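You operate a simulated robot arm through the tools that you are given. There is no shell and no other tool.

You run a simulated robot arm. Do the job below in one go: nothing can be reset, and whatever is moved stays where it is left.

TASK
Move the bridge from the cold furnace into the brass tray.
Fine: put the lid back on the brown bowl, shut the head with hands clear and switch the furnace off; leave the other bridge alone.

It is judged by the outcome, as a careful person would: the job done as asked, and still so three seconds after it is handed in. It fails if anything else is knocked over, pushed out of place, dropped, spilled or broken. Lids that push on must go on centred and level and be pressed home; caps that screw on are set level and turned clockwise until they are tight.

THE ROBOT
A 6-joint arm with a two-finger gripper, fixed in place. Base frame: the origin is at the foot of the arm, x ahead of it, y to its left, z up. Units: m, degrees, N and s.
It reaches about 1.298 m from its shoulder. Its first joint turns from -149.0 to 149.0 degrees. Payload 1.57 kg.
The tool frame sits at the grasp point between the pads (the TCP): z along the fingers, y along the line on which they close. The tips reach 0.021 m beyond it. The gripper opens to 0.07 m. The gripper's body begins 0.05 m behind the TCP.
Orientation is told as [roll, pitch, yaw] about the base's x, y, z axes, in that order, counted from this pose: with the fingers straight down and closing along the base's y, the tool's x points along the base's -x, its y along +y and its z along -z.

THE INTERFACE
- The arm moves only by the tool apply_moves. Its argument "increments" is a list of rows, each a list of 6 numbers: the shift along the tool's x, y, z in m, then the turn, a rotation vector about the tool's x, y, z in degrees. In form: [[x, y, z, rx, ry, rz], ...]. A call has 1 to 20 rows; each row shifts and turns the commanded pose from where the row before left it, along the tool's axes as they then stand. "gripper" is the finger opening in m, from 0 to 0.07, set as the call begins (left out, the last holds). Rows are played at 5 a second. More than 0.05 m and 8.6 degrees between two rows, or a gripper value outside its range, and nothing of the call is played. A pose out of reach is approached as far as the arm can. The call stops where the force on the tool passes 90 N (or 10 N more than at its start, if that is more) or the arm is blocked; 0.2 s more then pass. The fingers move at their own pace and stop on an object; they squeeze with about 20 N. The grip force told is the motor's: it shows also when the fingers shut on nothing. Time passes only in rows, and 0.2 s behind the last, so rows that do not move let the fingers close. It gives the time, the measured TCP pose, the force on the tool (base axes), the opening and the grip force at its end, in the units of the frame above (readings bear some noise), with the torque about the TCP (base axes, N m) and any sound that the robot's microphone picked up.
- Cameras (640 x 400 px; columns grow to the right, rows downward): "scene" is fixed at [0.4043, -0.6553, 1.5718]; the picture's right is [0.51, -0.86, 0.00], its down [-0.77, -0.46, -0.44] and it looks along [0.38, 0.23, -0.90] (base axes); focal length 214 px, centre (320, 200). "wrist" rides on the gripper at [0.079, 0.004, -0.081] in the tool frame; the picture's right is [-0.05, 1.00, 0.00], its down [-0.67, -0.04, -0.74] and it looks along [-0.74, -0.04, 0.67] (tool axes); focal length 256 px, centre (320, 200). There is no depth. A picture from a camera that has moved, and an enlarged one, comes with that camera's place and axes in the base frame and with its lens. The place of the scene camera against the robot may be out by one fixed shift of up to 0.012 m in any direction.
- grab_frame(camera): a new picture of that camera. No time passes.
- move_column(by): slides the trunk up (or, below 0, down) by that many m; the arm rides with it, the base frame stays. It gives what a move gives, with no picture.
- inspect(camera, box): a new picture of the part [left, top, right, bottom] of that camera's present view, enlarged. No time passes.
- job_done(): hands the job in; it is judged then, once.

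Places have to be worked out from the pictures, the camera data and where the tool is seen. Open the gripper and draw the arm clear of the work before you hand the job in, unless the task says otherwise.

The tools are called after ">>>" as name(argument=value, ...) on one line, values as JSON. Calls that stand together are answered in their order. apply_moves: Moves the arm, as the interface text tells. Its arguments: {"type":"object","properties":{"increments":{"type":"array"},"gripper":{"type":"number"}},"required":["increments"]} The other tools are called the same way: move_column (by) slides the trunk up or down; grab_frame (camera) takes a picture; inspect (camera, box) takes an enlarged picture of a part of a camera's view; job_done () hands the job in.

At the start:

```text
clock: 0.0
eef_pos: [0.9279, 0.1013, 1.2101]
tool_rot: [0.0, 0.0, 0.0]
force: [-0.5, -0.5, -0.3]
ft_torque: [0.04, 0.01, -0.01]
gripper_width: 0.0699
finger_force: 0.0
trunk travel left (down, up): [-0.891, 0.079]
```

scene: 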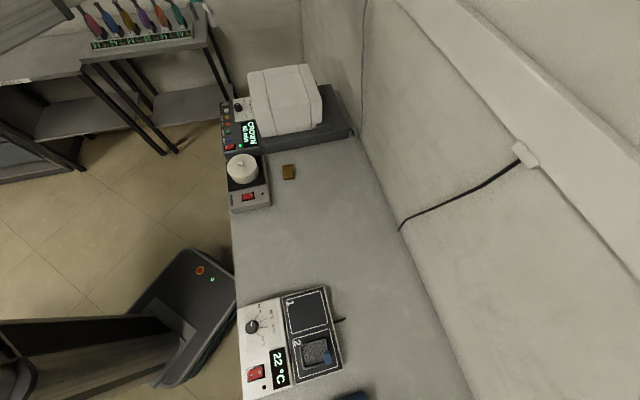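
wrist: 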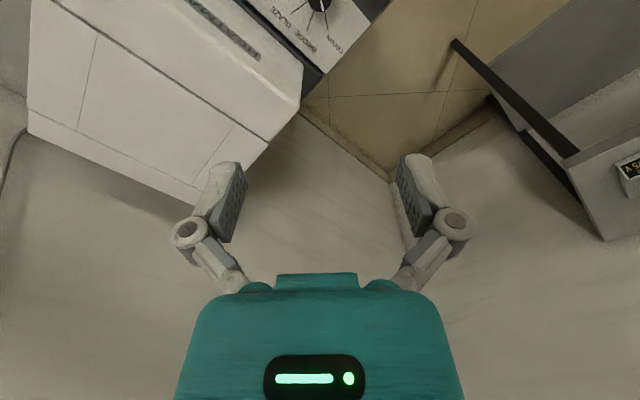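

I'll start by looking closely at the scene in enlarged parts to identify the furnaces, the tray, the bowl and the lid.

>>> inspect(camera="scene", box=[200, 50, 360, 150])

>>> inspect(camera="scene", box=[210, 130, 338, 210])

>>> inspect(camera="scene", box=[220, 280, 412, 400])

>>> inspect(camera="scene", box=[60, 0, 220, 100])

>>> inspect(camera="wrist", box=[0, 0, 640, 400])

```text
4.00 times, centred on (280, 100) of scene
camera zoom: at [0.4043, -0.6553, 1.5718], right [0.51, -0.86, 0.0], down [-0.77, -0.46, -0.44], along [0.38, 0.23, -0.9], focal length 858 px, centre (480, 600)
```

zoom: 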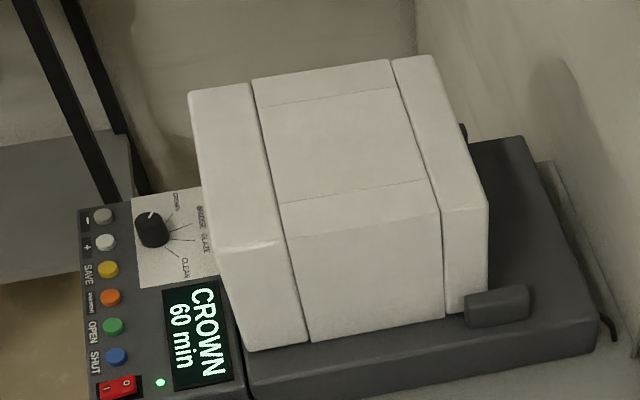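

```text
5.00 times, centred on (274, 170) of scene
camera zoom: at [0.4043, -0.6553, 1.5718], right [0.51, -0.86, 0.0], down [-0.77, -0.46, -0.44], along [0.38, 0.23, -0.9], focal length 1072 px, centre (550, 350)
```

zoom: 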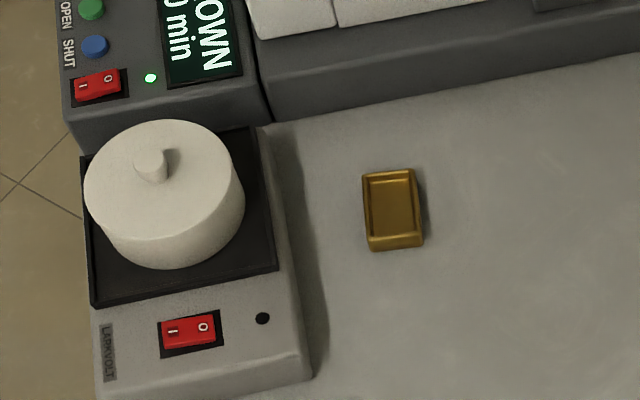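

```text
3.33 times, centred on (316, 340) of scene
camera zoom: at [0.4043, -0.6553, 1.5718], right [0.51, -0.86, 0.0], down [-0.77, -0.46, -0.44], along [0.38, 0.23, -0.9], focal length 715 px, centre (333, -267)
```

zoom: 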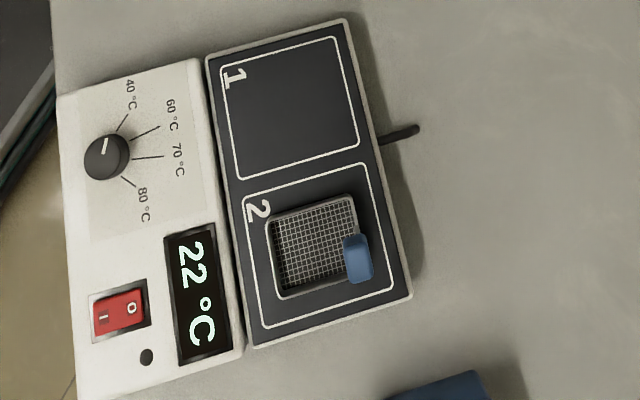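

```text
4.00 times, centred on (140, 50) of scene
camera zoom: at [0.4043, -0.6553, 1.5718], right [0.51, -0.86, 0.0], down [-0.77, -0.46, -0.44], along [0.38, 0.23, -0.9], focal length 858 px, centre (1040, 800)
```

zoom: 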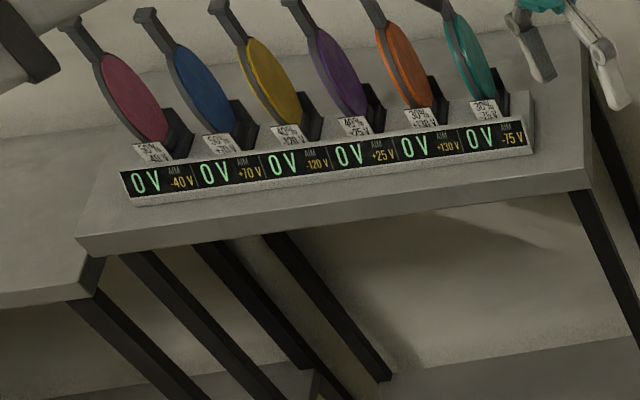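

```text
1.00 times, centred on (320, 200) of wrist (not enlarged: the box is as wide or as high as the picture)
camera zoom: at [0.8515, 0.105, 1.2917], right [0.05, 1.0, 0.0], down [0.67, -0.04, 0.74], along [0.74, -0.04, -0.67], focal length 256 px, centre (320, 200)
```

zoom: 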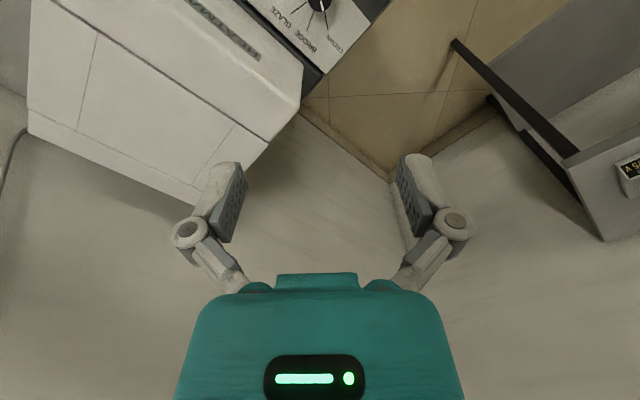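

The furnace (white head, closed, with OPEN/SHUT buttons) is near x≈1.07, y≈-0.07; the small brass tray is on the bench. I haven't found the brown bowl, so I draw back and up a bit and turn the tool to look along the bench.

>>> apply_moves(increments=[[0.05, 0, -0.02, 0, 0, 0], [0.05, 0, -0.02, 0, 0, 0], [0.05, 0, -0.02, 0, 0, 0], [0.05, 0, -0.02, 0, 0, 0], [0.05, 0, 0, 0, 0, 0], [0, 0, 0, 0, 0, 8], [0, 0, 0, 0, 0, 8], [0, 0, 0, 0, 0, 8], [0, 0, 0, 0, 0, 8]])

>>> grab_frame(camera="wrist")

>>> grab_frame(camera="scene")

```text
refused: row 1 steps farther than a row can; nothing moved
```

```text
taken
camera wrist: at [0.8515, 0.105, 1.2917], right [0.05, 1.0, 0.0], down [0.67, -0.04, 0.74], along [0.74, -0.04, -0.67], focal length 256 px, centre (320, 200)
```

wrist: 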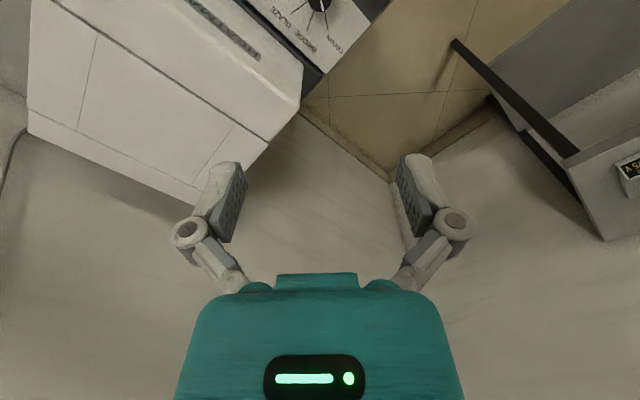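

```text
taken
```

scene: 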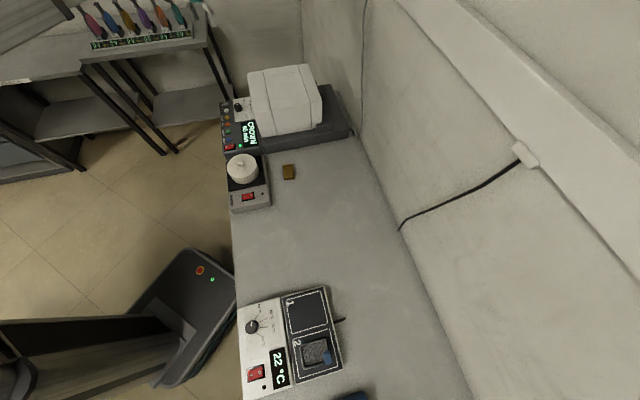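

The step was refused as too long; I redo it with smaller steps.

>>> apply_moves(increments=[[0.045, 0, -0.015, 0, 0, 0], [0.045, 0, -0.015, 0, 0, 0], [0.045, 0, -0.015, 0, 0, 0], [0.045, 0, -0.015, 0, 0, 0], [0.045, 0, 0, 0, 0, 0], [0, 0, 0, 0, 0, 8], [0, 0, 0, 0, 0, 8], [0, 0, 0, 0, 0, 8], [0, 0, 0, 0, 0, 8], [0, 0, 0, 0, 0, 8]])

>>> grab_frame(camera="wrist")

>>> grab_frame(camera="scene")

```text
clock: 2.2
eef_pos: [0.7038, 0.1019, 1.2094]
tool_rot: [0.1, 0.0, -40.3]
force: [-0.2, -0.4, -0.2]
ft_torque: [-0.01, 0.01, 0.03]
gripper_width: 0.07
finger_force: 0.1
out of reach, approached as far as the arm can: row 1, 2, 3, 4
trunk travel left (down, up): [-0.891, 0.079]
```

```text
taken
camera wrist: at [0.6478, 0.1552, 1.2918], right [0.68, 0.73, 0.0], down [0.49, -0.46, 0.74], along [0.54, -0.51, -0.67], focal length 256 px, centre (320, 200)
```

wrist: 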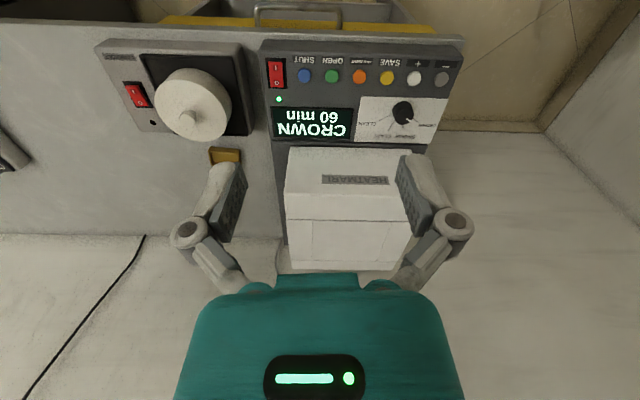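

```text
taken
```

scene: 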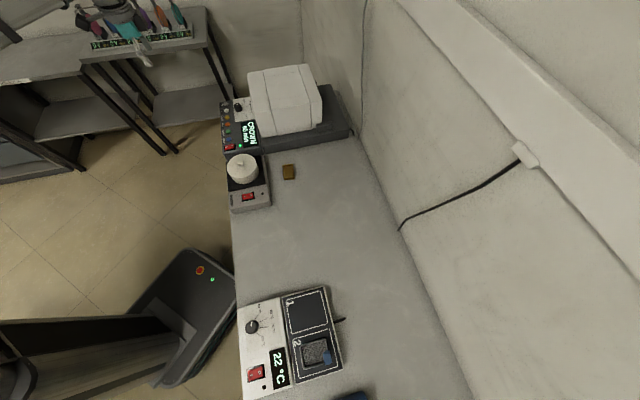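

The wrist view shows the furnace HEATMARI with its button row facing +y. I zoom in to read its labels and look at the rest.

>>> inspect(camera="wrist", box=[250, 35, 470, 172])

>>> inspect(camera="wrist", box=[90, 20, 266, 130])

>>> inspect(camera="wrist", box=[90, 0, 450, 50])

>>> inspect(camera="scene", box=[210, 90, 274, 130])

```text
2.91 times, centred on (360, 104) of wrist
camera zoom: at [0.6478, 0.1552, 1.2918], right [0.68, 0.73, 0.0], down [0.49, -0.46, 0.74], along [0.54, -0.51, -0.67], focal length 745 px, centre (204, 481)
```

zoom: 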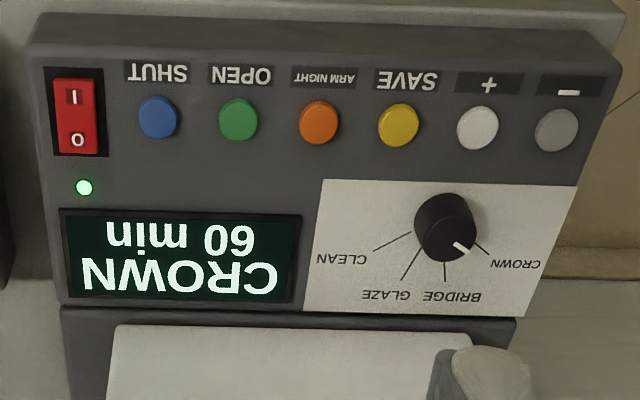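

```text
3.64 times, centred on (178, 75) of wrist
camera zoom: at [0.6478, 0.1552, 1.2918], right [0.68, 0.73, 0.0], down [0.49, -0.46, 0.74], along [0.54, -0.51, -0.67], focal length 931 px, centre (836, 654)
```

zoom: 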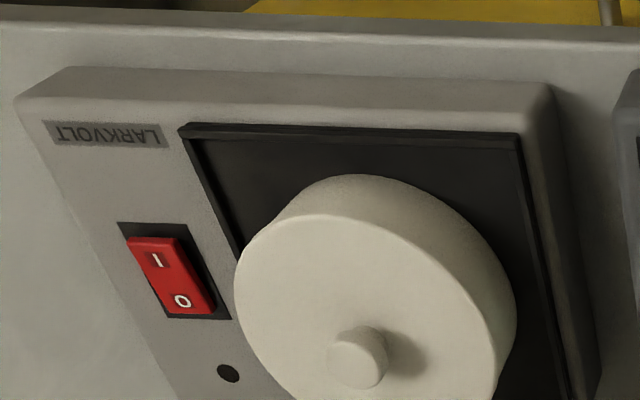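

```text
1.78 times, centred on (270, 25) of wrist
camera zoom: at [0.6478, 0.1552, 1.2918], right [0.68, 0.73, 0.0], down [0.49, -0.46, 0.74], along [0.54, -0.51, -0.67], focal length 455 px, centre (409, 511)
```

zoom: 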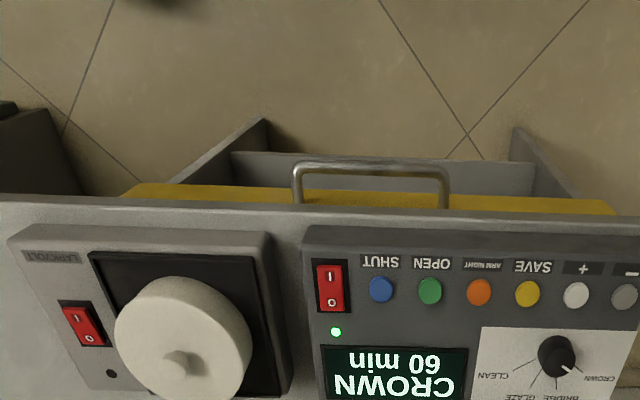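

```text
10.00 times, centred on (242, 110) of scene
camera zoom: at [0.4043, -0.6553, 1.5718], right [0.51, -0.86, 0.0], down [-0.77, -0.46, -0.44], along [0.38, 0.23, -0.9], focal length 2145 px, centre (1100, 1100)
```

zoom: 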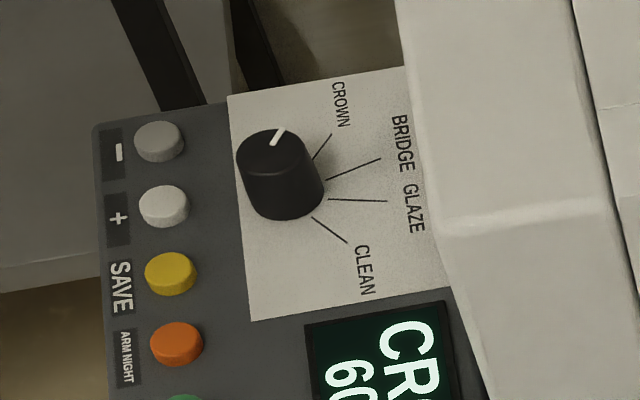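

The furnace is on (green LED), programme CROWN, buttons SHUT, OPEN, ARM NIGHT, SAVE, +, −. No brown bowl is visible, so it's probably inside the furnace; I first turn to look at the rest of the bench.

>>> apply_moves(increments=[[0, 0, 0, 0, 0, 8], [0, 0, 0, 0, 0, 8], [0, 0, 0, 0, 0, 8], [0, 0, 0, 0, 0, 8], [0, 0, 0, 0, 0, 8], [0, 0, 0, 0, 0, 8], [0, 0, 0, 0, 0, 8], [0, 0, 0, 0, 0, 8]])

>>> grab_frame(camera="wrist")

```text
clock: 4.0
eef_pos: [0.7037, 0.1023, 1.2103]
tool_rot: [0.0, 0.1, -104.2]
force: [0.3, -0.2, -0.5]
ft_torque: [0.0, 0.03, -0.01]
gripper_width: 0.0702
finger_force: 0.2
trunk travel left (down, up): [-0.891, 0.079]
```

```text
taken
camera wrist: at [0.7293, 0.1766, 1.2918], right [0.96, -0.3, 0.0], down [-0.2, -0.64, 0.74], along [-0.22, -0.71, -0.67], focal length 256 px, centre (320, 200)
```

wrist: 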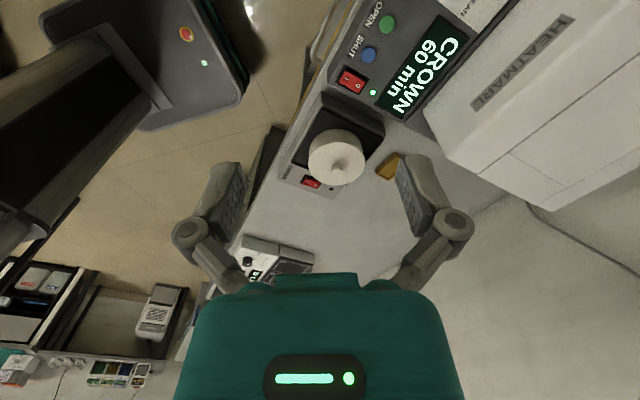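

By triangulating, the bench runs at 45° in base (edge along (0.707,0.707), top z≈0.79), the brass tray is at about (0.772,-0.273,0.80) and OPEN is at about (0.792,0.047,0.85). I turn the tool to yaw -45 so it squarely faces the bench and come down in front of the panel for a closer look.

>>> apply_moves(increments=[[0, 0, 0, 0, 0, -8], [0, 0, 0, 0, 0, -8], [0, 0, 0, 0, 0, -8], [0, 0, 0, 0, 0, -8], [0, 0, 0, 0, 0, -8], [0, 0, 0, 0, 0, -8], [0, 0, 0, 0, 0, -8], [0, 0, 0, 0, 0, -3.2], [0, 0.023, 0.04, 0, 0, 0], [0, 0, 0.04, 0, 0, 0], [0, 0, 0.04, 0, 0, 0]], gripper=0.0)

>>> grab_frame(camera="wrist")

>>> grab_frame(camera="scene")

```text
clock: 6.4
eef_pos: [0.7198, 0.1171, 1.2094]
tool_rot: [0.0, 0.0, -44.8]
force: [0.8, 0.5, 0.0]
ft_torque: [-0.01, -0.03, 0.02]
gripper_width: 0.0
finger_force: 20.2
out of reach, approached as far as the arm can: row 9, 10, 11
trunk travel left (down, up): [-0.891, 0.079]
```

```text
taken
camera wrist: at [0.6682, 0.1764, 1.2917], right [0.74, 0.67, 0.0], down [0.45, -0.49, 0.74], along [0.5, -0.55, -0.67], focal length 256 px, centre (320, 200)
```

wrist: 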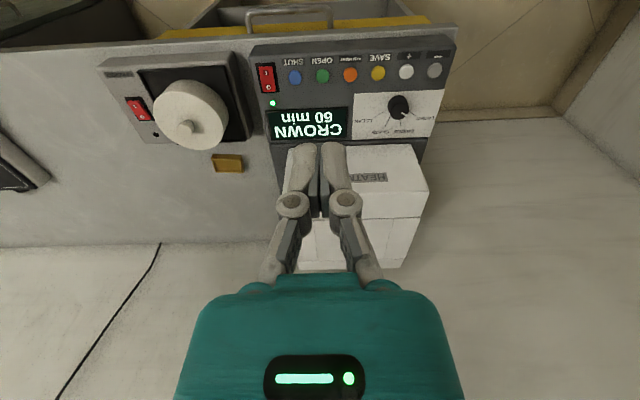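

```text
taken
```

scene: 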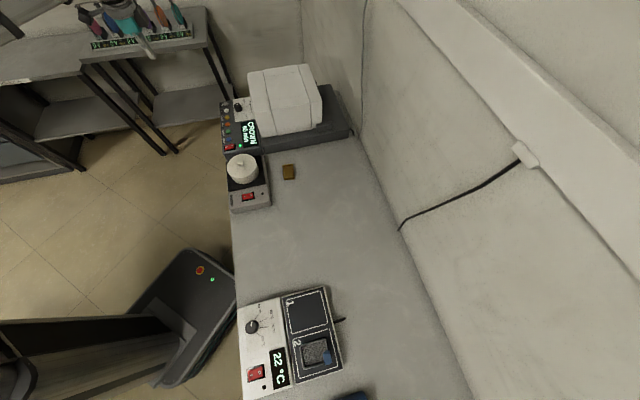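

Vertical rows are refused as out of reach while sideways ones work, so height seems to come from the trunk. I'm in front of the bench edge here, so I lower the trunk by 0.2 m for a closer look.

>>> move_column(by=-0.2)

>>> grab_frame(camera="wrist")

>>> grab_frame(camera="scene")

```text
clock: 8.6
eef_pos: [0.7197, 0.1179, 1.01]
tool_rot: [0.0, 0.1, -44.8]
force: [-0.2, 0.7, -0.4]
ft_torque: [-0.03, 0.0, -0.01]
gripper_width: 0.0
finger_force: 19.6
trunk travel left (down, up): [-0.691, 0.279]
```

```text
taken
camera wrist: at [0.6681, 0.1764, 1.0918], right [0.74, 0.67, 0.0], down [0.45, -0.49, 0.74], along [0.5, -0.55, -0.67], focal length 256 px, centre (320, 200)
```

wrist: 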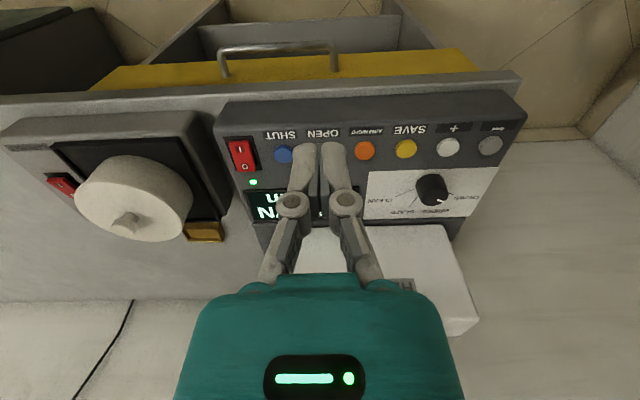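

```text
taken
```

scene: 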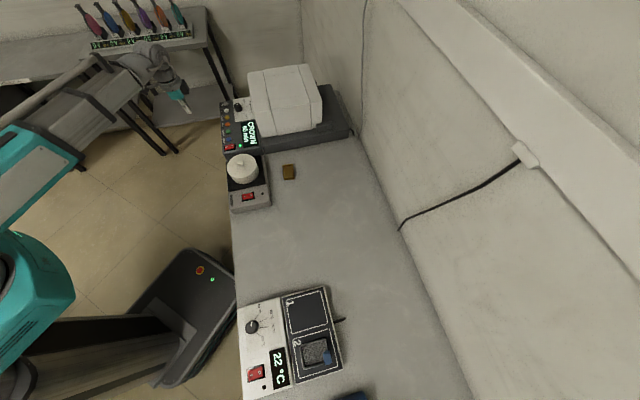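

Good view now. I test whether a small downward row works at this height.

>>> apply_moves(increments=[[0, 0, 0.02, 0, 0, 0], [0, 0, 0.02, 0, 0, 0]])

>>> inspect(camera="wrist", box=[200, 60, 540, 272])

```text
clock: 9.2
eef_pos: [0.7202, 0.118, 1.0102]
tool_rot: [0.0, 0.0, -44.7]
force: [0.4, 1.2, -0.3]
ft_torque: [0.01, -0.01, 0.0]
gripper_width: 0.0002
finger_force: 20.6
out of reach, approached as far as the arm can: row 1, 2
trunk travel left (down, up): [-0.691, 0.279]
```

```text
1.88 times, centred on (370, 166) of wrist
camera zoom: at [0.6682, 0.1765, 1.0918], right [0.74, 0.67, 0.0], down [0.45, -0.49, 0.74], along [0.5, -0.55, -0.67], focal length 482 px, centre (226, 264)
```

zoom: 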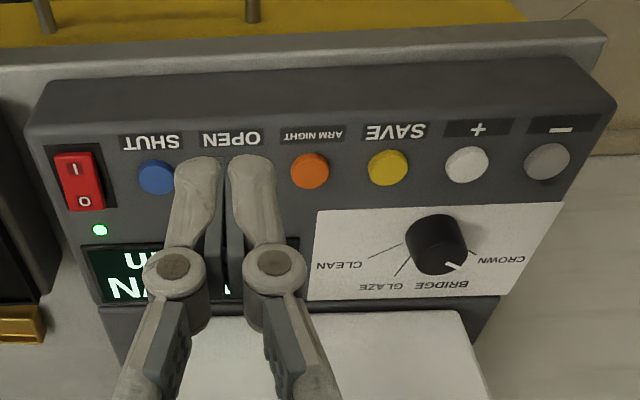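

Vertical motion is by the trunk only. OPEN is at about (0.792,0.046), top z≈0.857; I move the closed fingers over it, then check.

>>> apply_moves(increments=[[-0.034, 0, 0, 0, 0, 0], [-0.034, 0, 0, 0, 0, 0], [-0.034, 0, 0, 0, 0, 0]])

>>> move_column(by=-0.08)

>>> grab_frame(camera="wrist")

>>> inspect(camera="scene", box=[200, 70, 328, 150])

```text
clock: 10.0
eef_pos: [0.7944, 0.0457, 1.0092]
tool_rot: [0.0, 0.0, -44.7]
force: [0.7, -0.3, 0.6]
ft_torque: [0.01, 0.0, 0.0]
gripper_width: 0.0002
finger_force: 20.3
trunk travel left (down, up): [-0.691, 0.279]
```

```text
clock: 11.1
eef_pos: [0.7929, 0.0463, 0.9297]
tool_rot: [0.0, 0.1, -44.9]
force: [-0.6, -0.2, 0.3]
ft_torque: [0.0, -0.04, 0.01]
gripper_width: 0.0
finger_force: 19.6
trunk travel left (down, up): [-0.611, 0.359]
```

```text
taken
camera wrist: at [0.7408, 0.1043, 1.0118], right [0.74, 0.67, 0.0], down [0.45, -0.49, 0.74], along [0.5, -0.55, -0.67], focal length 256 px, centre (320, 200)
```

wrist: 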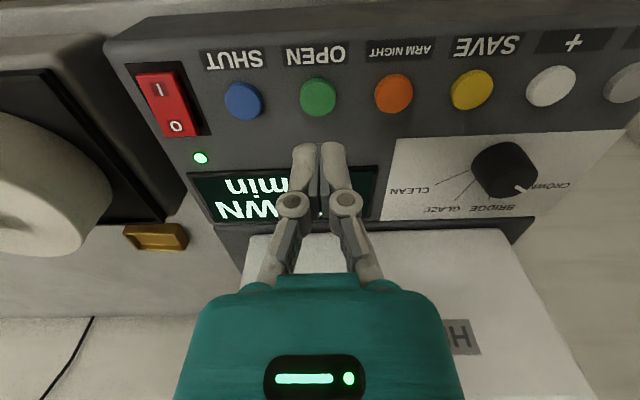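

```text
5.00 times, centred on (264, 110) of scene
camera zoom: at [0.4043, -0.6553, 1.5718], right [0.51, -0.86, 0.0], down [-0.77, -0.46, -0.44], along [0.38, 0.23, -0.9], focal length 1072 px, centre (600, 650)
```

zoom: 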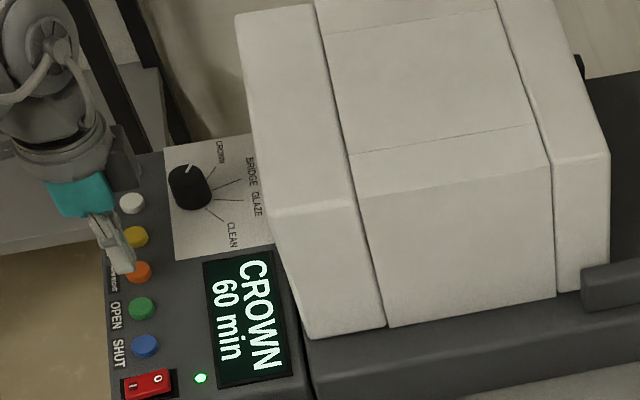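

OPEN is right beneath the tips: (0.791,0.047), top z≈0.859, tips now at 0.909. I lower toward it in stages.

>>> move_column(by=-0.044)

>>> move_column(by=-0.005)

>>> grab_frame(camera="wrist")

```text
clock: 12.0
eef_pos: [0.7925, 0.0456, 0.8853]
tool_rot: [0.0, 0.0, -44.7]
force: [0.2, 0.2, 0.4]
ft_torque: [-0.01, 0.0, 0.01]
gripper_width: 0.006
finger_force: 28.5
trunk travel left (down, up): [-0.567, 0.403]
```

```text
clock: 12.6
eef_pos: [0.793, 0.0474, 0.8804]
tool_rot: [0.0, 0.0, -44.9]
force: [1.6, 0.5, 8.2]
ft_torque: [-0.03, -0.06, -0.05]
gripper_width: 0.0059
finger_force: 28.8
trunk travel left (down, up): [-0.562, 0.408]
heard: click
```

```text
taken
camera wrist: at [0.7406, 0.1043, 0.9632], right [0.74, 0.67, 0.0], down [0.45, -0.49, 0.75], along [0.5, -0.55, -0.67], focal length 256 px, centre (320, 200)
```

wrist: 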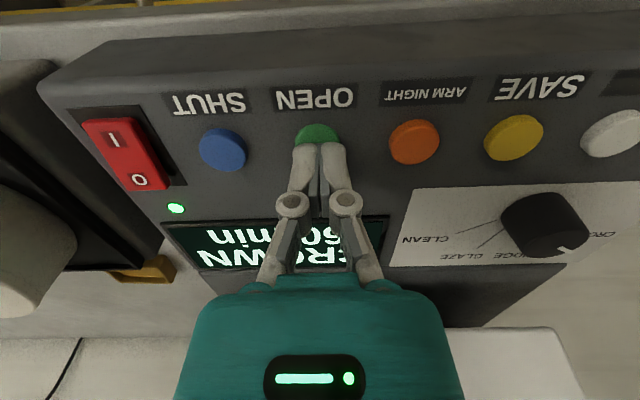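

A click was heard. I raise slightly off the button, draw back toward the robot and look at the scene.

>>> move_column(by=0.06)

>>> apply_moves(increments=[[0.04, 0, 0, 0, 0, 0], [0.04, 0, 0, 0, 0, 0], [0.04, 0, 0, 0, 0, 0], [0, 0, 0, 0, 0, 0], [0, 0, 0, 0, 0, 0], [0, 0, 0, 0, 0, 0]], gripper=0.02)

>>> grab_frame(camera="scene")

>>> grab_frame(camera="wrist")

```text
clock: 13.6
eef_pos: [0.7926, 0.0468, 0.9399]
tool_rot: [0.1, 0.0, -44.8]
force: [-0.4, -0.9, 0.0]
ft_torque: [-0.01, 0.02, 0.0]
gripper_width: 0.0
finger_force: 28.6
trunk travel left (down, up): [-0.622, 0.348]
```

```text
clock: 14.9
eef_pos: [0.7073, 0.1299, 0.9405]
tool_rot: [0.0, 0.0, -44.8]
force: [0.5, -0.3, -0.5]
ft_torque: [0.0, -0.03, -0.02]
gripper_width: 0.02
finger_force: 0.1
trunk travel left (down, up): [-0.622, 0.348]
```

```text
taken
```

scene: 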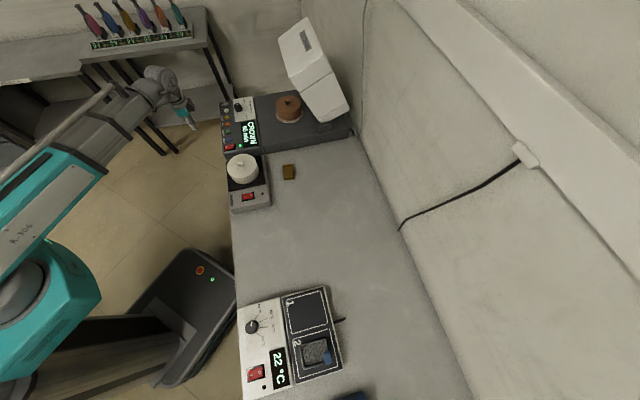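

```text
taken
camera wrist: at [0.6557, 0.1884, 1.0228], right [0.74, 0.67, 0.0], down [0.45, -0.49, 0.74], along [0.5, -0.55, -0.67], focal length 256 px, centre (320, 200)
```

wrist: 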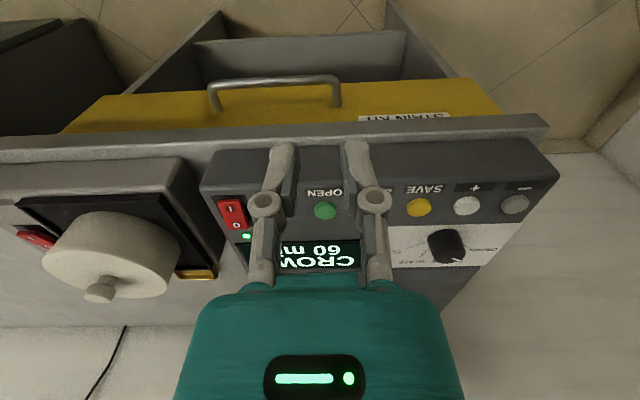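

The head has swung open and shows the brown bowl with a lid. I zoom in on it.

>>> inspect(camera="scene", box=[210, 70, 370, 170])

>>> inspect(camera="scene", box=[260, 85, 324, 125])

```text
4.00 times, centred on (290, 120) of scene
camera zoom: at [0.4043, -0.6553, 1.5718], right [0.51, -0.86, 0.0], down [-0.77, -0.46, -0.44], along [0.38, 0.23, -0.9], focal length 858 px, centre (440, 520)
```

zoom: 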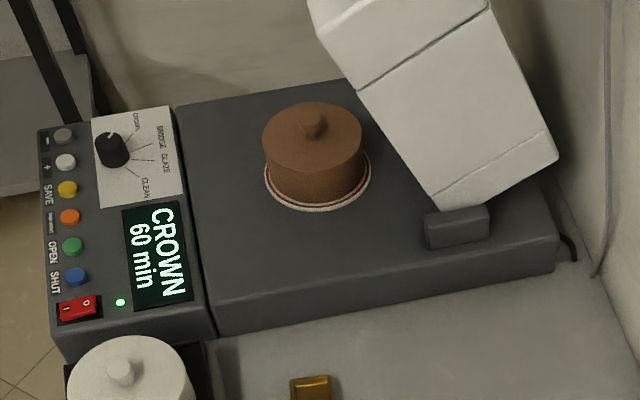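

```text
10.00 times, centred on (292, 105) of scene
camera zoom: at [0.4043, -0.6553, 1.5718], right [0.51, -0.86, 0.0], down [-0.77, -0.46, -0.44], along [0.38, 0.23, -0.9], focal length 2145 px, centre (600, 1150)
```

zoom: 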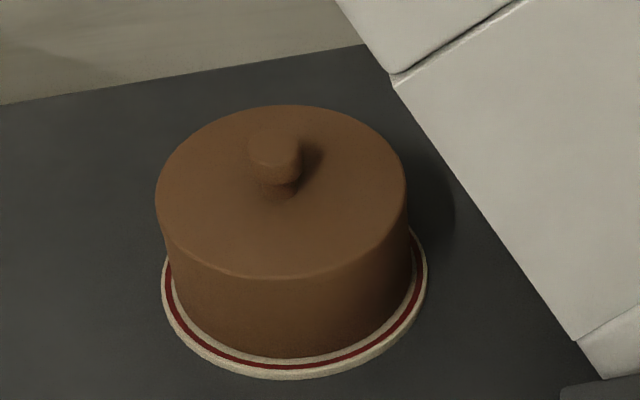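

The brown lidded bowl stands on a firing plate near (1.0,-0.13). I raise the trunk for a wrist view of the open head, its clearance and the bowl.

>>> move_column(by=0.2)

>>> grab_frame(camera="wrist")

>>> inspect(camera="wrist", box=[240, 100, 480, 250])

```text
clock: 17.1
eef_pos: [0.7067, 0.1302, 1.1397]
tool_rot: [0.0, 0.0, -44.8]
force: [0.0, -0.5, -0.6]
ft_torque: [0.0, 0.01, 0.0]
gripper_width: 0.0199
finger_force: 0.0
trunk travel left (down, up): [-0.822, 0.148]
```

```text
taken
camera wrist: at [0.6558, 0.1884, 1.2227], right [0.74, 0.67, 0.0], down [0.45, -0.49, 0.74], along [0.5, -0.55, -0.67], focal length 256 px, centre (320, 200)
```

wrist: 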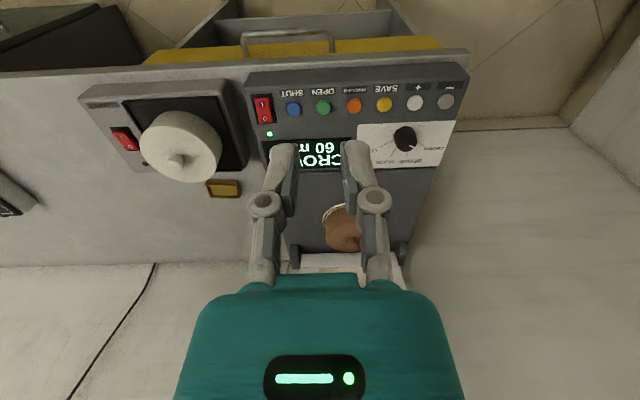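

```text
2.67 times, centred on (360, 175) of wrist
camera zoom: at [0.6558, 0.1884, 1.2227], right [0.74, 0.67, 0.0], down [0.45, -0.49, 0.74], along [0.5, -0.55, -0.67], focal length 683 px, centre (213, 267)
```

zoom: 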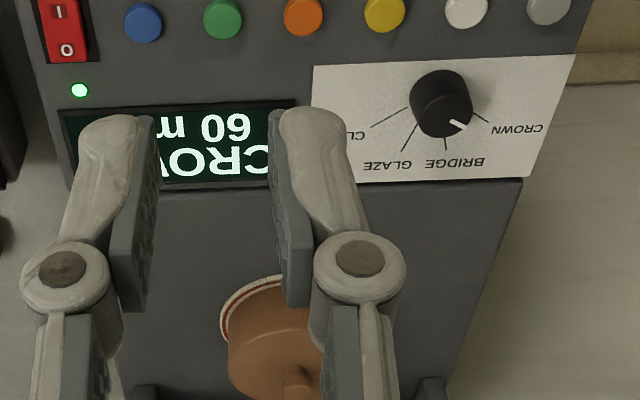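

The knob of the brown lid triangulates to about (1.026,-0.117,0.919). Fingers hide part of it, so I shift sideways, toward the tray, and also test if the tool can tilt.

>>> apply_moves(increments=[[0, -0.045, 0, 0, 0, 0], [0, -0.045, 0, 0, 0, 0], [0, -0.045, 0, 0, 0, 0], [0, 0, 0, 0, 0, 0]], gripper=0.0)

>>> grab_frame(camera="wrist")

>>> apply_moves(increments=[[0, 0, 0, 0, 8, 0], [0, 0, 0, 0, 8, 0]])

>>> grab_frame(camera="wrist")

```text
clock: 18.1
eef_pos: [0.6113, 0.0344, 1.1409]
tool_rot: [0.0, 0.0, -44.8]
force: [0.0, -0.4, 0.2]
ft_torque: [0.0, 0.02, -0.01]
gripper_width: 0.0
finger_force: 20.6
trunk travel left (down, up): [-0.822, 0.148]
```

```text
taken
camera wrist: at [0.5599, 0.0923, 1.2228], right [0.74, 0.67, 0.0], down [0.45, -0.49, 0.74], along [0.5, -0.55, -0.67], focal length 256 px, centre (320, 200)
```

wrist: 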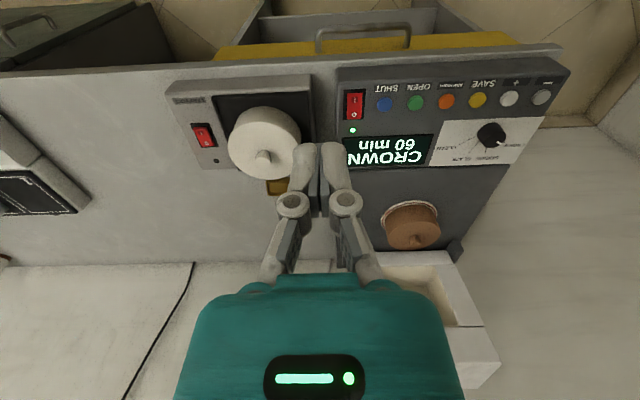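

```text
clock: 18.7
eef_pos: [0.6128, 0.0338, 1.148]
tool_rot: [0.0, 16.1, -44.8]
force: [0.3, -0.6, 0.2]
ft_torque: [-0.01, 0.0, 0.01]
gripper_width: 0.0001
finger_force: 19.8
out of reach, approached as far as the arm can: row 2
trunk travel left (down, up): [-0.822, 0.148]
```

```text
taken
camera wrist: at [0.5787, 0.0742, 1.2488], right [0.74, 0.67, -0.01], down [0.58, -0.62, 0.53], along [0.35, -0.4, -0.85], focal length 256 px, centre (320, 200)
```

wrist: 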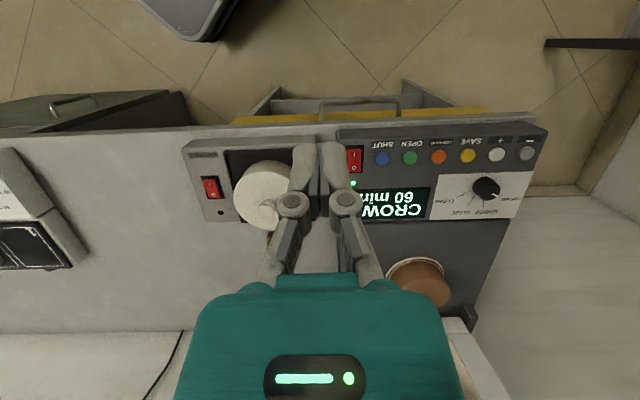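

Tilting works. I tilt back the other way to look more level at the open head and bowl.

>>> apply_moves(increments=[[0, 0, 0, 0, -8, 0], [0, 0, 0, 0, -8, 0], [0, 0, 0, 0, -8, 0], [0, 0, 0, 0, -8, 0]])

>>> grab_frame(camera="wrist")

>>> grab_frame(camera="scene")

```text
clock: 19.7
eef_pos: [0.612, 0.0341, 1.1484]
tool_rot: [-0.1, -16.1, -44.8]
force: [0.8, -1.1, -0.4]
ft_torque: [0.04, 0.0, 0.02]
gripper_width: 0.0002
finger_force: 20.1
out of reach, approached as far as the arm can: row 1, 4
trunk travel left (down, up): [-0.822, 0.148]
```

```text
taken
camera wrist: at [0.5464, 0.1064, 1.205], right [0.74, 0.67, 0.02], down [0.28, -0.33, 0.9], along [0.61, -0.66, -0.43], focal length 256 px, centre (320, 200)
```

wrist: 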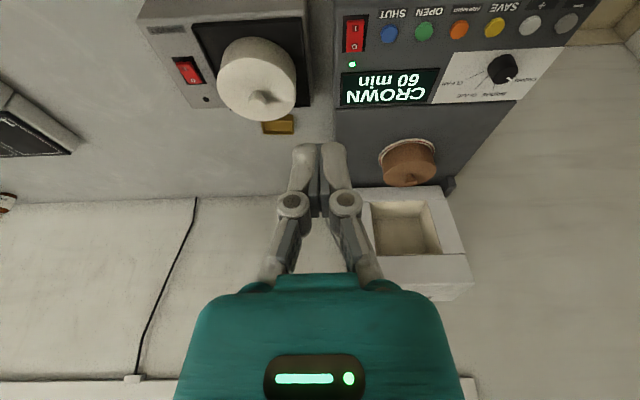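

```text
taken
```

scene: 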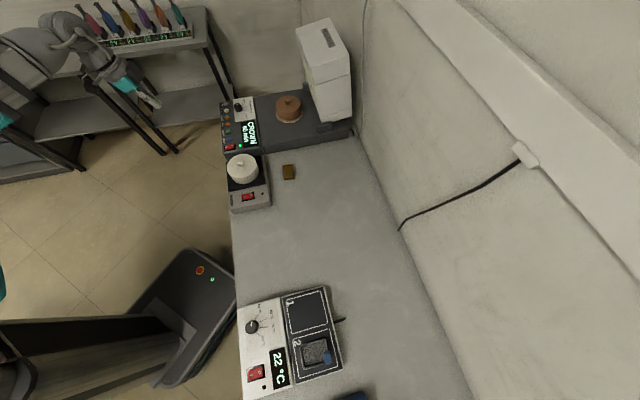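

The head is now fully open, standing nearly upright with its front at n≈0.89–0.94 (n = into the bench), well behind the bowl knob at (1.026,-0.117,0.919). I level the tool again and move over the knob at the present height with the fingers open.

>>> apply_moves(increments=[[0, 0, 0, 0, 8, 0], [0, 0, 0, 0, 8, 0], [-0.0435, 0.0205, 0, 0, 0, 0], [-0.0435, 0.0205, 0, 0, 0, 0], [-0.0435, 0.0205, 0, 0, 0, 0], [-0.0435, 0.0205, 0, 0, 0, 0], [-0.0435, 0.0205, 0, 0, 0, 0], [-0.0435, 0.0205, 0, 0, 0, 0], [-0.0435, 0.0205, 0, 0, 0, 0], [-0.0435, 0.0205, 0, 0, 0, 0], [0, 0, 0, 0, 0, 0]], gripper=0.05)

>>> grab_frame(camera="wrist")

>>> grab_frame(camera="scene")

```text
clock: 22.1
eef_pos: [0.974, -0.0944, 1.1395]
tool_rot: [0.0, 0.1, -44.9]
force: [0.3, -0.3, 0.1]
ft_torque: [0.04, -0.03, -0.01]
gripper_width: 0.0501
finger_force: 0.0
out of reach, approached as far as the arm can: row 1
trunk travel left (down, up): [-0.822, 0.148]
```

```text
taken
camera wrist: at [0.9229, -0.0363, 1.2229], right [0.74, 0.67, 0.0], down [0.45, -0.49, 0.74], along [0.5, -0.55, -0.67], focal length 256 px, centre (320, 200)
```

wrist: 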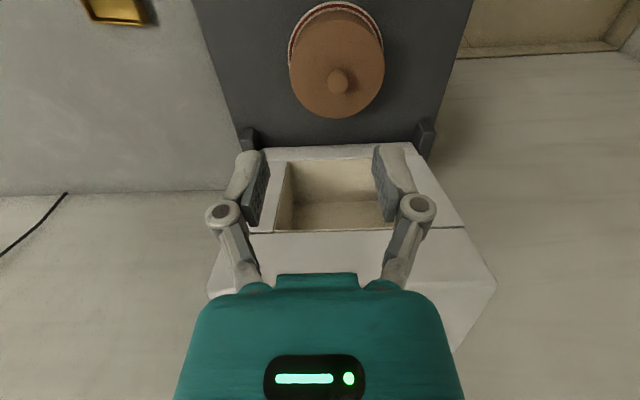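

```text
taken
```

scene: 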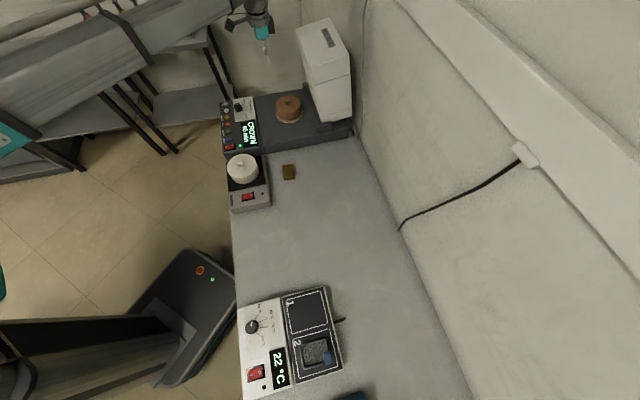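

Both views put the knob at about (1.027,-0.1165). I move over it and lower to TCP z≈0.97 (tips ≈3 cm above the knob) to check alignment.

>>> apply_moves(increments=[[-0.0265, 0.0108, 0, 0, 0, 0], [-0.0265, 0.0108, 0, 0, 0, 0], [0, 0, 0, 0, 0, 0]])

>>> move_column(by=-0.08)

>>> grab_frame(camera="wrist")

>>> inspect(camera="scene", box=[200, 0, 392, 120])

```text
clock: 22.9
eef_pos: [1.0281, -0.1162, 1.1401]
tool_rot: [-0.1, 0.0, -44.8]
force: [-0.2, -1.1, 0.4]
ft_torque: [0.0, 0.02, 0.0]
gripper_width: 0.0499
finger_force: 0.1
trunk travel left (down, up): [-0.822, 0.148]
```

```text
clock: 24.1
eef_pos: [1.0281, -0.116, 1.061]
tool_rot: [0.1, 0.0, -44.8]
force: [0.0, 1.2, -0.4]
ft_torque: [0.0, 0.01, 0.02]
gripper_width: 0.0501
finger_force: 0.0
trunk travel left (down, up): [-0.742, 0.228]
```

```text
taken
camera wrist: at [0.9758, -0.0582, 1.1428], right [0.74, 0.67, 0.0], down [0.45, -0.49, 0.74], along [0.5, -0.55, -0.67], focal length 256 px, centre (320, 200)
```

wrist: 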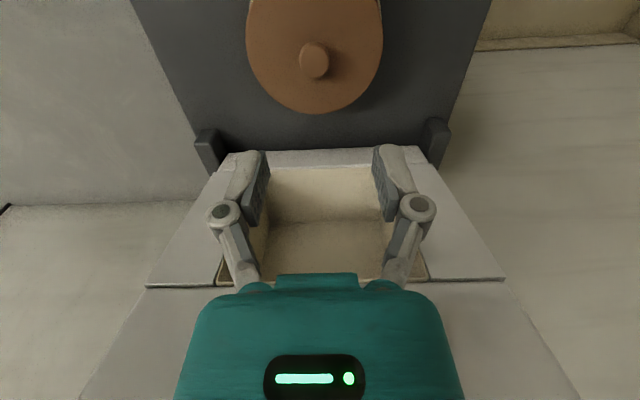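

```text
3.33 times, centred on (296, 60) of scene
camera zoom: at [0.4043, -0.6553, 1.5718], right [0.51, -0.86, 0.0], down [-0.77, -0.46, -0.44], along [0.38, 0.23, -0.9], focal length 715 px, centre (400, 667)
```

zoom: 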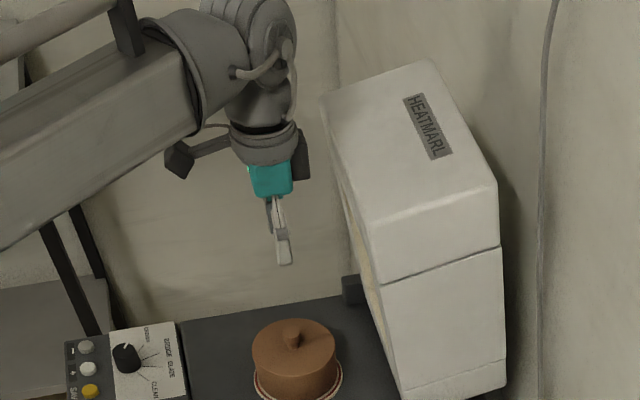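

The open head's upper lip is at n≈0.88 (z≈1.08), about 7 cm behind the gripper axis; to give the wrist more room I tilt the tool by 8° back toward the robot, shift 5 mm to centre on the knob, then lower part-way.

>>> apply_moves(increments=[[0, -0.005, 0, 0, 0, 0], [0, 0, 0, 0, -8, 0], [0, 0, 0, 0, 0, 0]])

>>> move_column(by=-0.09)

>>> grab_frame(camera="wrist")

>>> inspect(camera="scene", box=[200, 0, 392, 120])

```text
clock: 24.9
eef_pos: [1.0244, -0.1212, 1.0607]
tool_rot: [0.0, -8.2, -44.7]
force: [0.1, -0.5, -0.7]
ft_torque: [-0.01, 0.02, 0.02]
gripper_width: 0.05
finger_force: 0.0
trunk travel left (down, up): [-0.742, 0.228]
```

```text
clock: 26.1
eef_pos: [1.0244, -0.1201, 0.9723]
tool_rot: [-0.1, -8.1, -44.8]
force: [0.2, 0.0, 1.3]
ft_torque: [0.0, -0.01, 0.0]
gripper_width: 0.05
finger_force: 0.0
trunk travel left (down, up): [-0.652, 0.318]
```

```text
taken
camera wrist: at [0.9648, -0.0545, 1.0427], right [0.74, 0.67, 0.01], down [0.37, -0.42, 0.83], along [0.56, -0.61, -0.56], focal length 256 px, centre (320, 200)
```

wrist: 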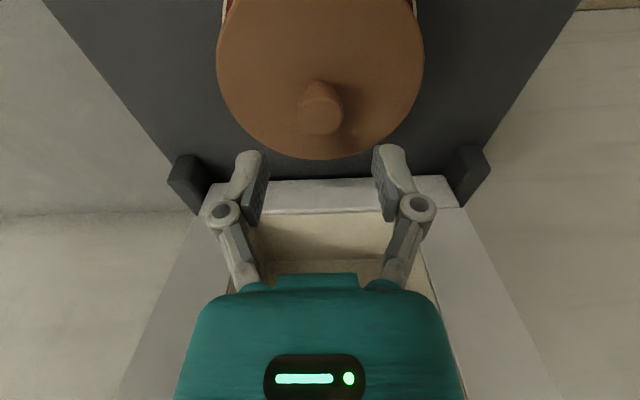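

```text
3.33 times, centred on (296, 60) of scene
camera zoom: at [0.4043, -0.6553, 1.5718], right [0.51, -0.86, 0.0], down [-0.77, -0.46, -0.44], along [0.38, 0.23, -0.9], focal length 715 px, centre (400, 667)
```

zoom: 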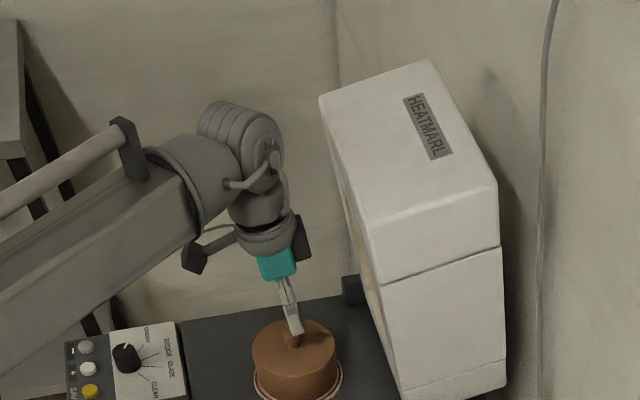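

Aligned sideways; knob top seems at z≈0.92–0.94. I lower another 2 cm and look closely.

>>> move_column(by=-0.02)

>>> inspect(camera="wrist", box=[200, 60, 440, 210])

>>> inspect(camera="scene", box=[256, 70, 320, 110])

```text
clock: 26.8
eef_pos: [1.0238, -0.1207, 0.9522]
tool_rot: [0.0, -8.0, -44.8]
force: [-0.8, 0.5, 0.1]
ft_torque: [-0.02, -0.02, 0.01]
gripper_width: 0.0501
finger_force: 0.1
trunk travel left (down, up): [-0.632, 0.338]
```

```text
2.67 times, centred on (320, 135) of wrist
camera zoom: at [0.9648, -0.0545, 1.0227], right [0.74, 0.67, 0.01], down [0.37, -0.42, 0.83], along [0.56, -0.61, -0.56], focal length 683 px, centre (320, 373)
```

zoom: 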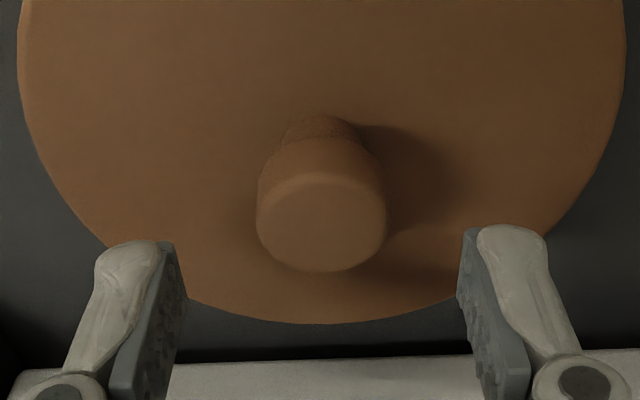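

```text
10.00 times, centred on (288, 90) of scene
camera zoom: at [0.4043, -0.6553, 1.5718], right [0.51, -0.86, 0.0], down [-0.77, -0.46, -0.44], along [0.38, 0.23, -0.9], focal length 2145 px, centre (640, 1300)
```

zoom: 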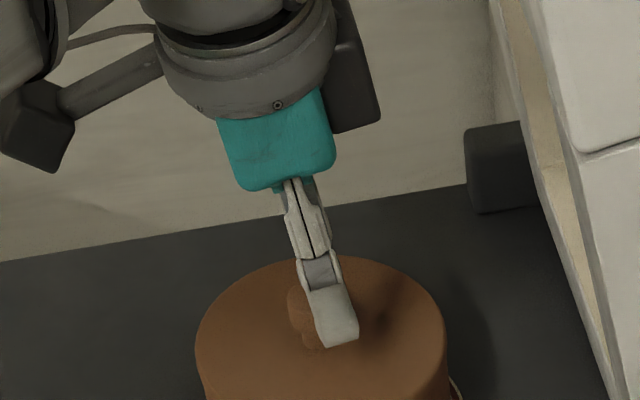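

Knob top is at z≈0.93, n≈0.805; the tips straddle it evenly. I lower by 14 mm in two steps watching the force.

>>> move_column(by=-0.01)

>>> move_column(by=-0.005)

>>> inspect(camera="wrist", box=[200, 60, 440, 210])

>>> inspect(camera="scene", box=[256, 70, 320, 110])

```text
clock: 27.4
eef_pos: [1.0237, -0.1198, 0.9431]
tool_rot: [0.0, -8.0, -44.8]
force: [0.5, 0.3, 1.0]
ft_torque: [0.0, 0.03, 0.01]
gripper_width: 0.0502
finger_force: 0.1
trunk travel left (down, up): [-0.622, 0.348]
```

```text
clock: 27.9
eef_pos: [1.0241, -0.1195, 0.9368]
tool_rot: [0.0, -8.0, -44.8]
force: [-0.3, -0.6, -0.2]
ft_torque: [0.01, -0.02, -0.01]
gripper_width: 0.0502
finger_force: 0.0
trunk travel left (down, up): [-0.617, 0.353]
```

```text
2.67 times, centred on (320, 135) of wrist
camera zoom: at [0.9648, -0.0545, 1.0077], right [0.74, 0.67, 0.01], down [0.37, -0.42, 0.83], along [0.56, -0.61, -0.56], focal length 683 px, centre (320, 373)
```

zoom: 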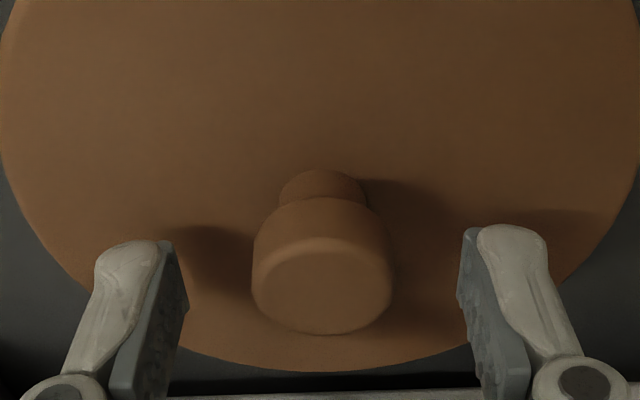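

```text
10.00 times, centred on (288, 90) of scene
camera zoom: at [0.4043, -0.6553, 1.5718], right [0.51, -0.86, 0.0], down [-0.77, -0.46, -0.44], along [0.38, 0.23, -0.9], focal length 2145 px, centre (640, 1300)
```

zoom: 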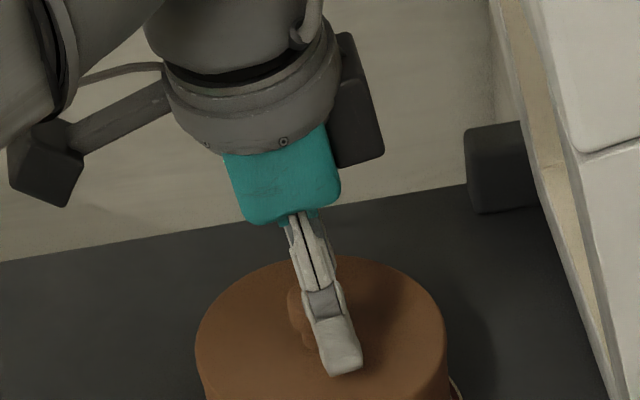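

The knob lies on the tool axis. I ease down another 3 mm at a time.

>>> move_column(by=-0.003)

>>> move_column(by=-0.003)

>>> inspect(camera="wrist", box=[200, 60, 440, 210])

```text
clock: 28.4
eef_pos: [1.0239, -0.1194, 0.9336]
tool_rot: [0.0, -7.9, -44.9]
force: [-0.6, -0.2, 0.1]
ft_torque: [-0.03, 0.02, 0.01]
gripper_width: 0.05
finger_force: 0.0
trunk travel left (down, up): [-0.614, 0.356]
```

```text
clock: 29.0
eef_pos: [1.0242, -0.1199, 0.9315]
tool_rot: [-0.1, -8.0, -44.8]
force: [-0.3, -0.3, 0.1]
ft_torque: [0.0, -0.05, -0.02]
gripper_width: 0.0499
finger_force: 0.1
trunk travel left (down, up): [-0.611, 0.359]
```

```text
2.67 times, centred on (320, 135) of wrist
camera zoom: at [0.9649, -0.0545, 1.0017], right [0.74, 0.67, 0.01], down [0.37, -0.42, 0.83], along [0.56, -0.61, -0.56], focal length 683 px, centre (320, 373)
```

zoom: 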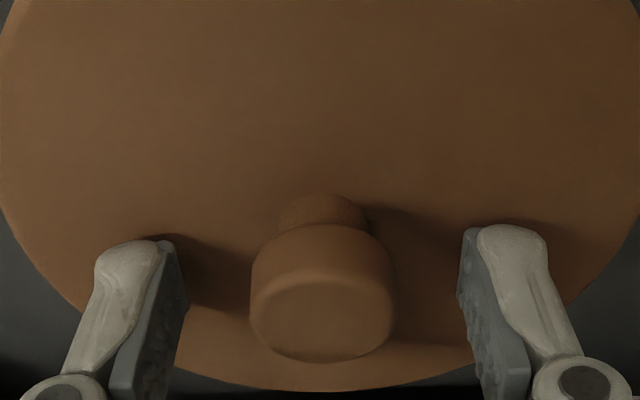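

The pads already span the knob head; one more 3 mm and then I close on it.

>>> move_column(by=-0.003)

>>> apply_moves(increments=[[0, 0, 0, 0, 0, 0], [0, 0, 0, 0, 0, 0], [0, 0, 0, 0, 0, 0], [0, 0, 0, 0, 0, 0]], gripper=0.0)

>>> inspect(camera="wrist", box=[200, 60, 440, 210])

```text
clock: 29.5
eef_pos: [1.0238, -0.1205, 0.928]
tool_rot: [0.0, -8.0, -44.8]
force: [1.3, -0.4, 5.4]
ft_torque: [0.01, -0.02, -0.01]
gripper_width: 0.0507
finger_force: 0.2
trunk travel left (down, up): [-0.608, 0.362]
```

```text
clock: 30.5
eef_pos: [1.021, -0.1181, 0.9334]
tool_rot: [0.2, -8.3, -44.8]
force: [15.2, 4.7, 50.1]
ft_torque: [0.05, 0.06, -0.03]
gripper_width: 0.0228
finger_force: 19.9
trunk travel left (down, up): [-0.608, 0.362]
```

```text
2.67 times, centred on (320, 135) of wrist
camera zoom: at [0.9624, -0.053, 1.0026], right [0.74, 0.67, 0.01], down [0.36, -0.42, 0.83], along [0.56, -0.61, -0.55], focal length 683 px, centre (320, 373)
```

zoom: 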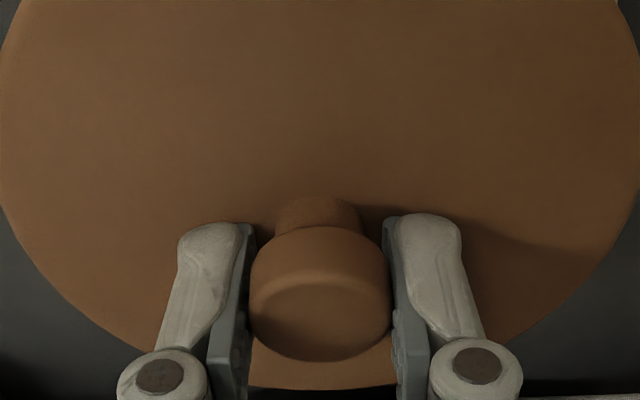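

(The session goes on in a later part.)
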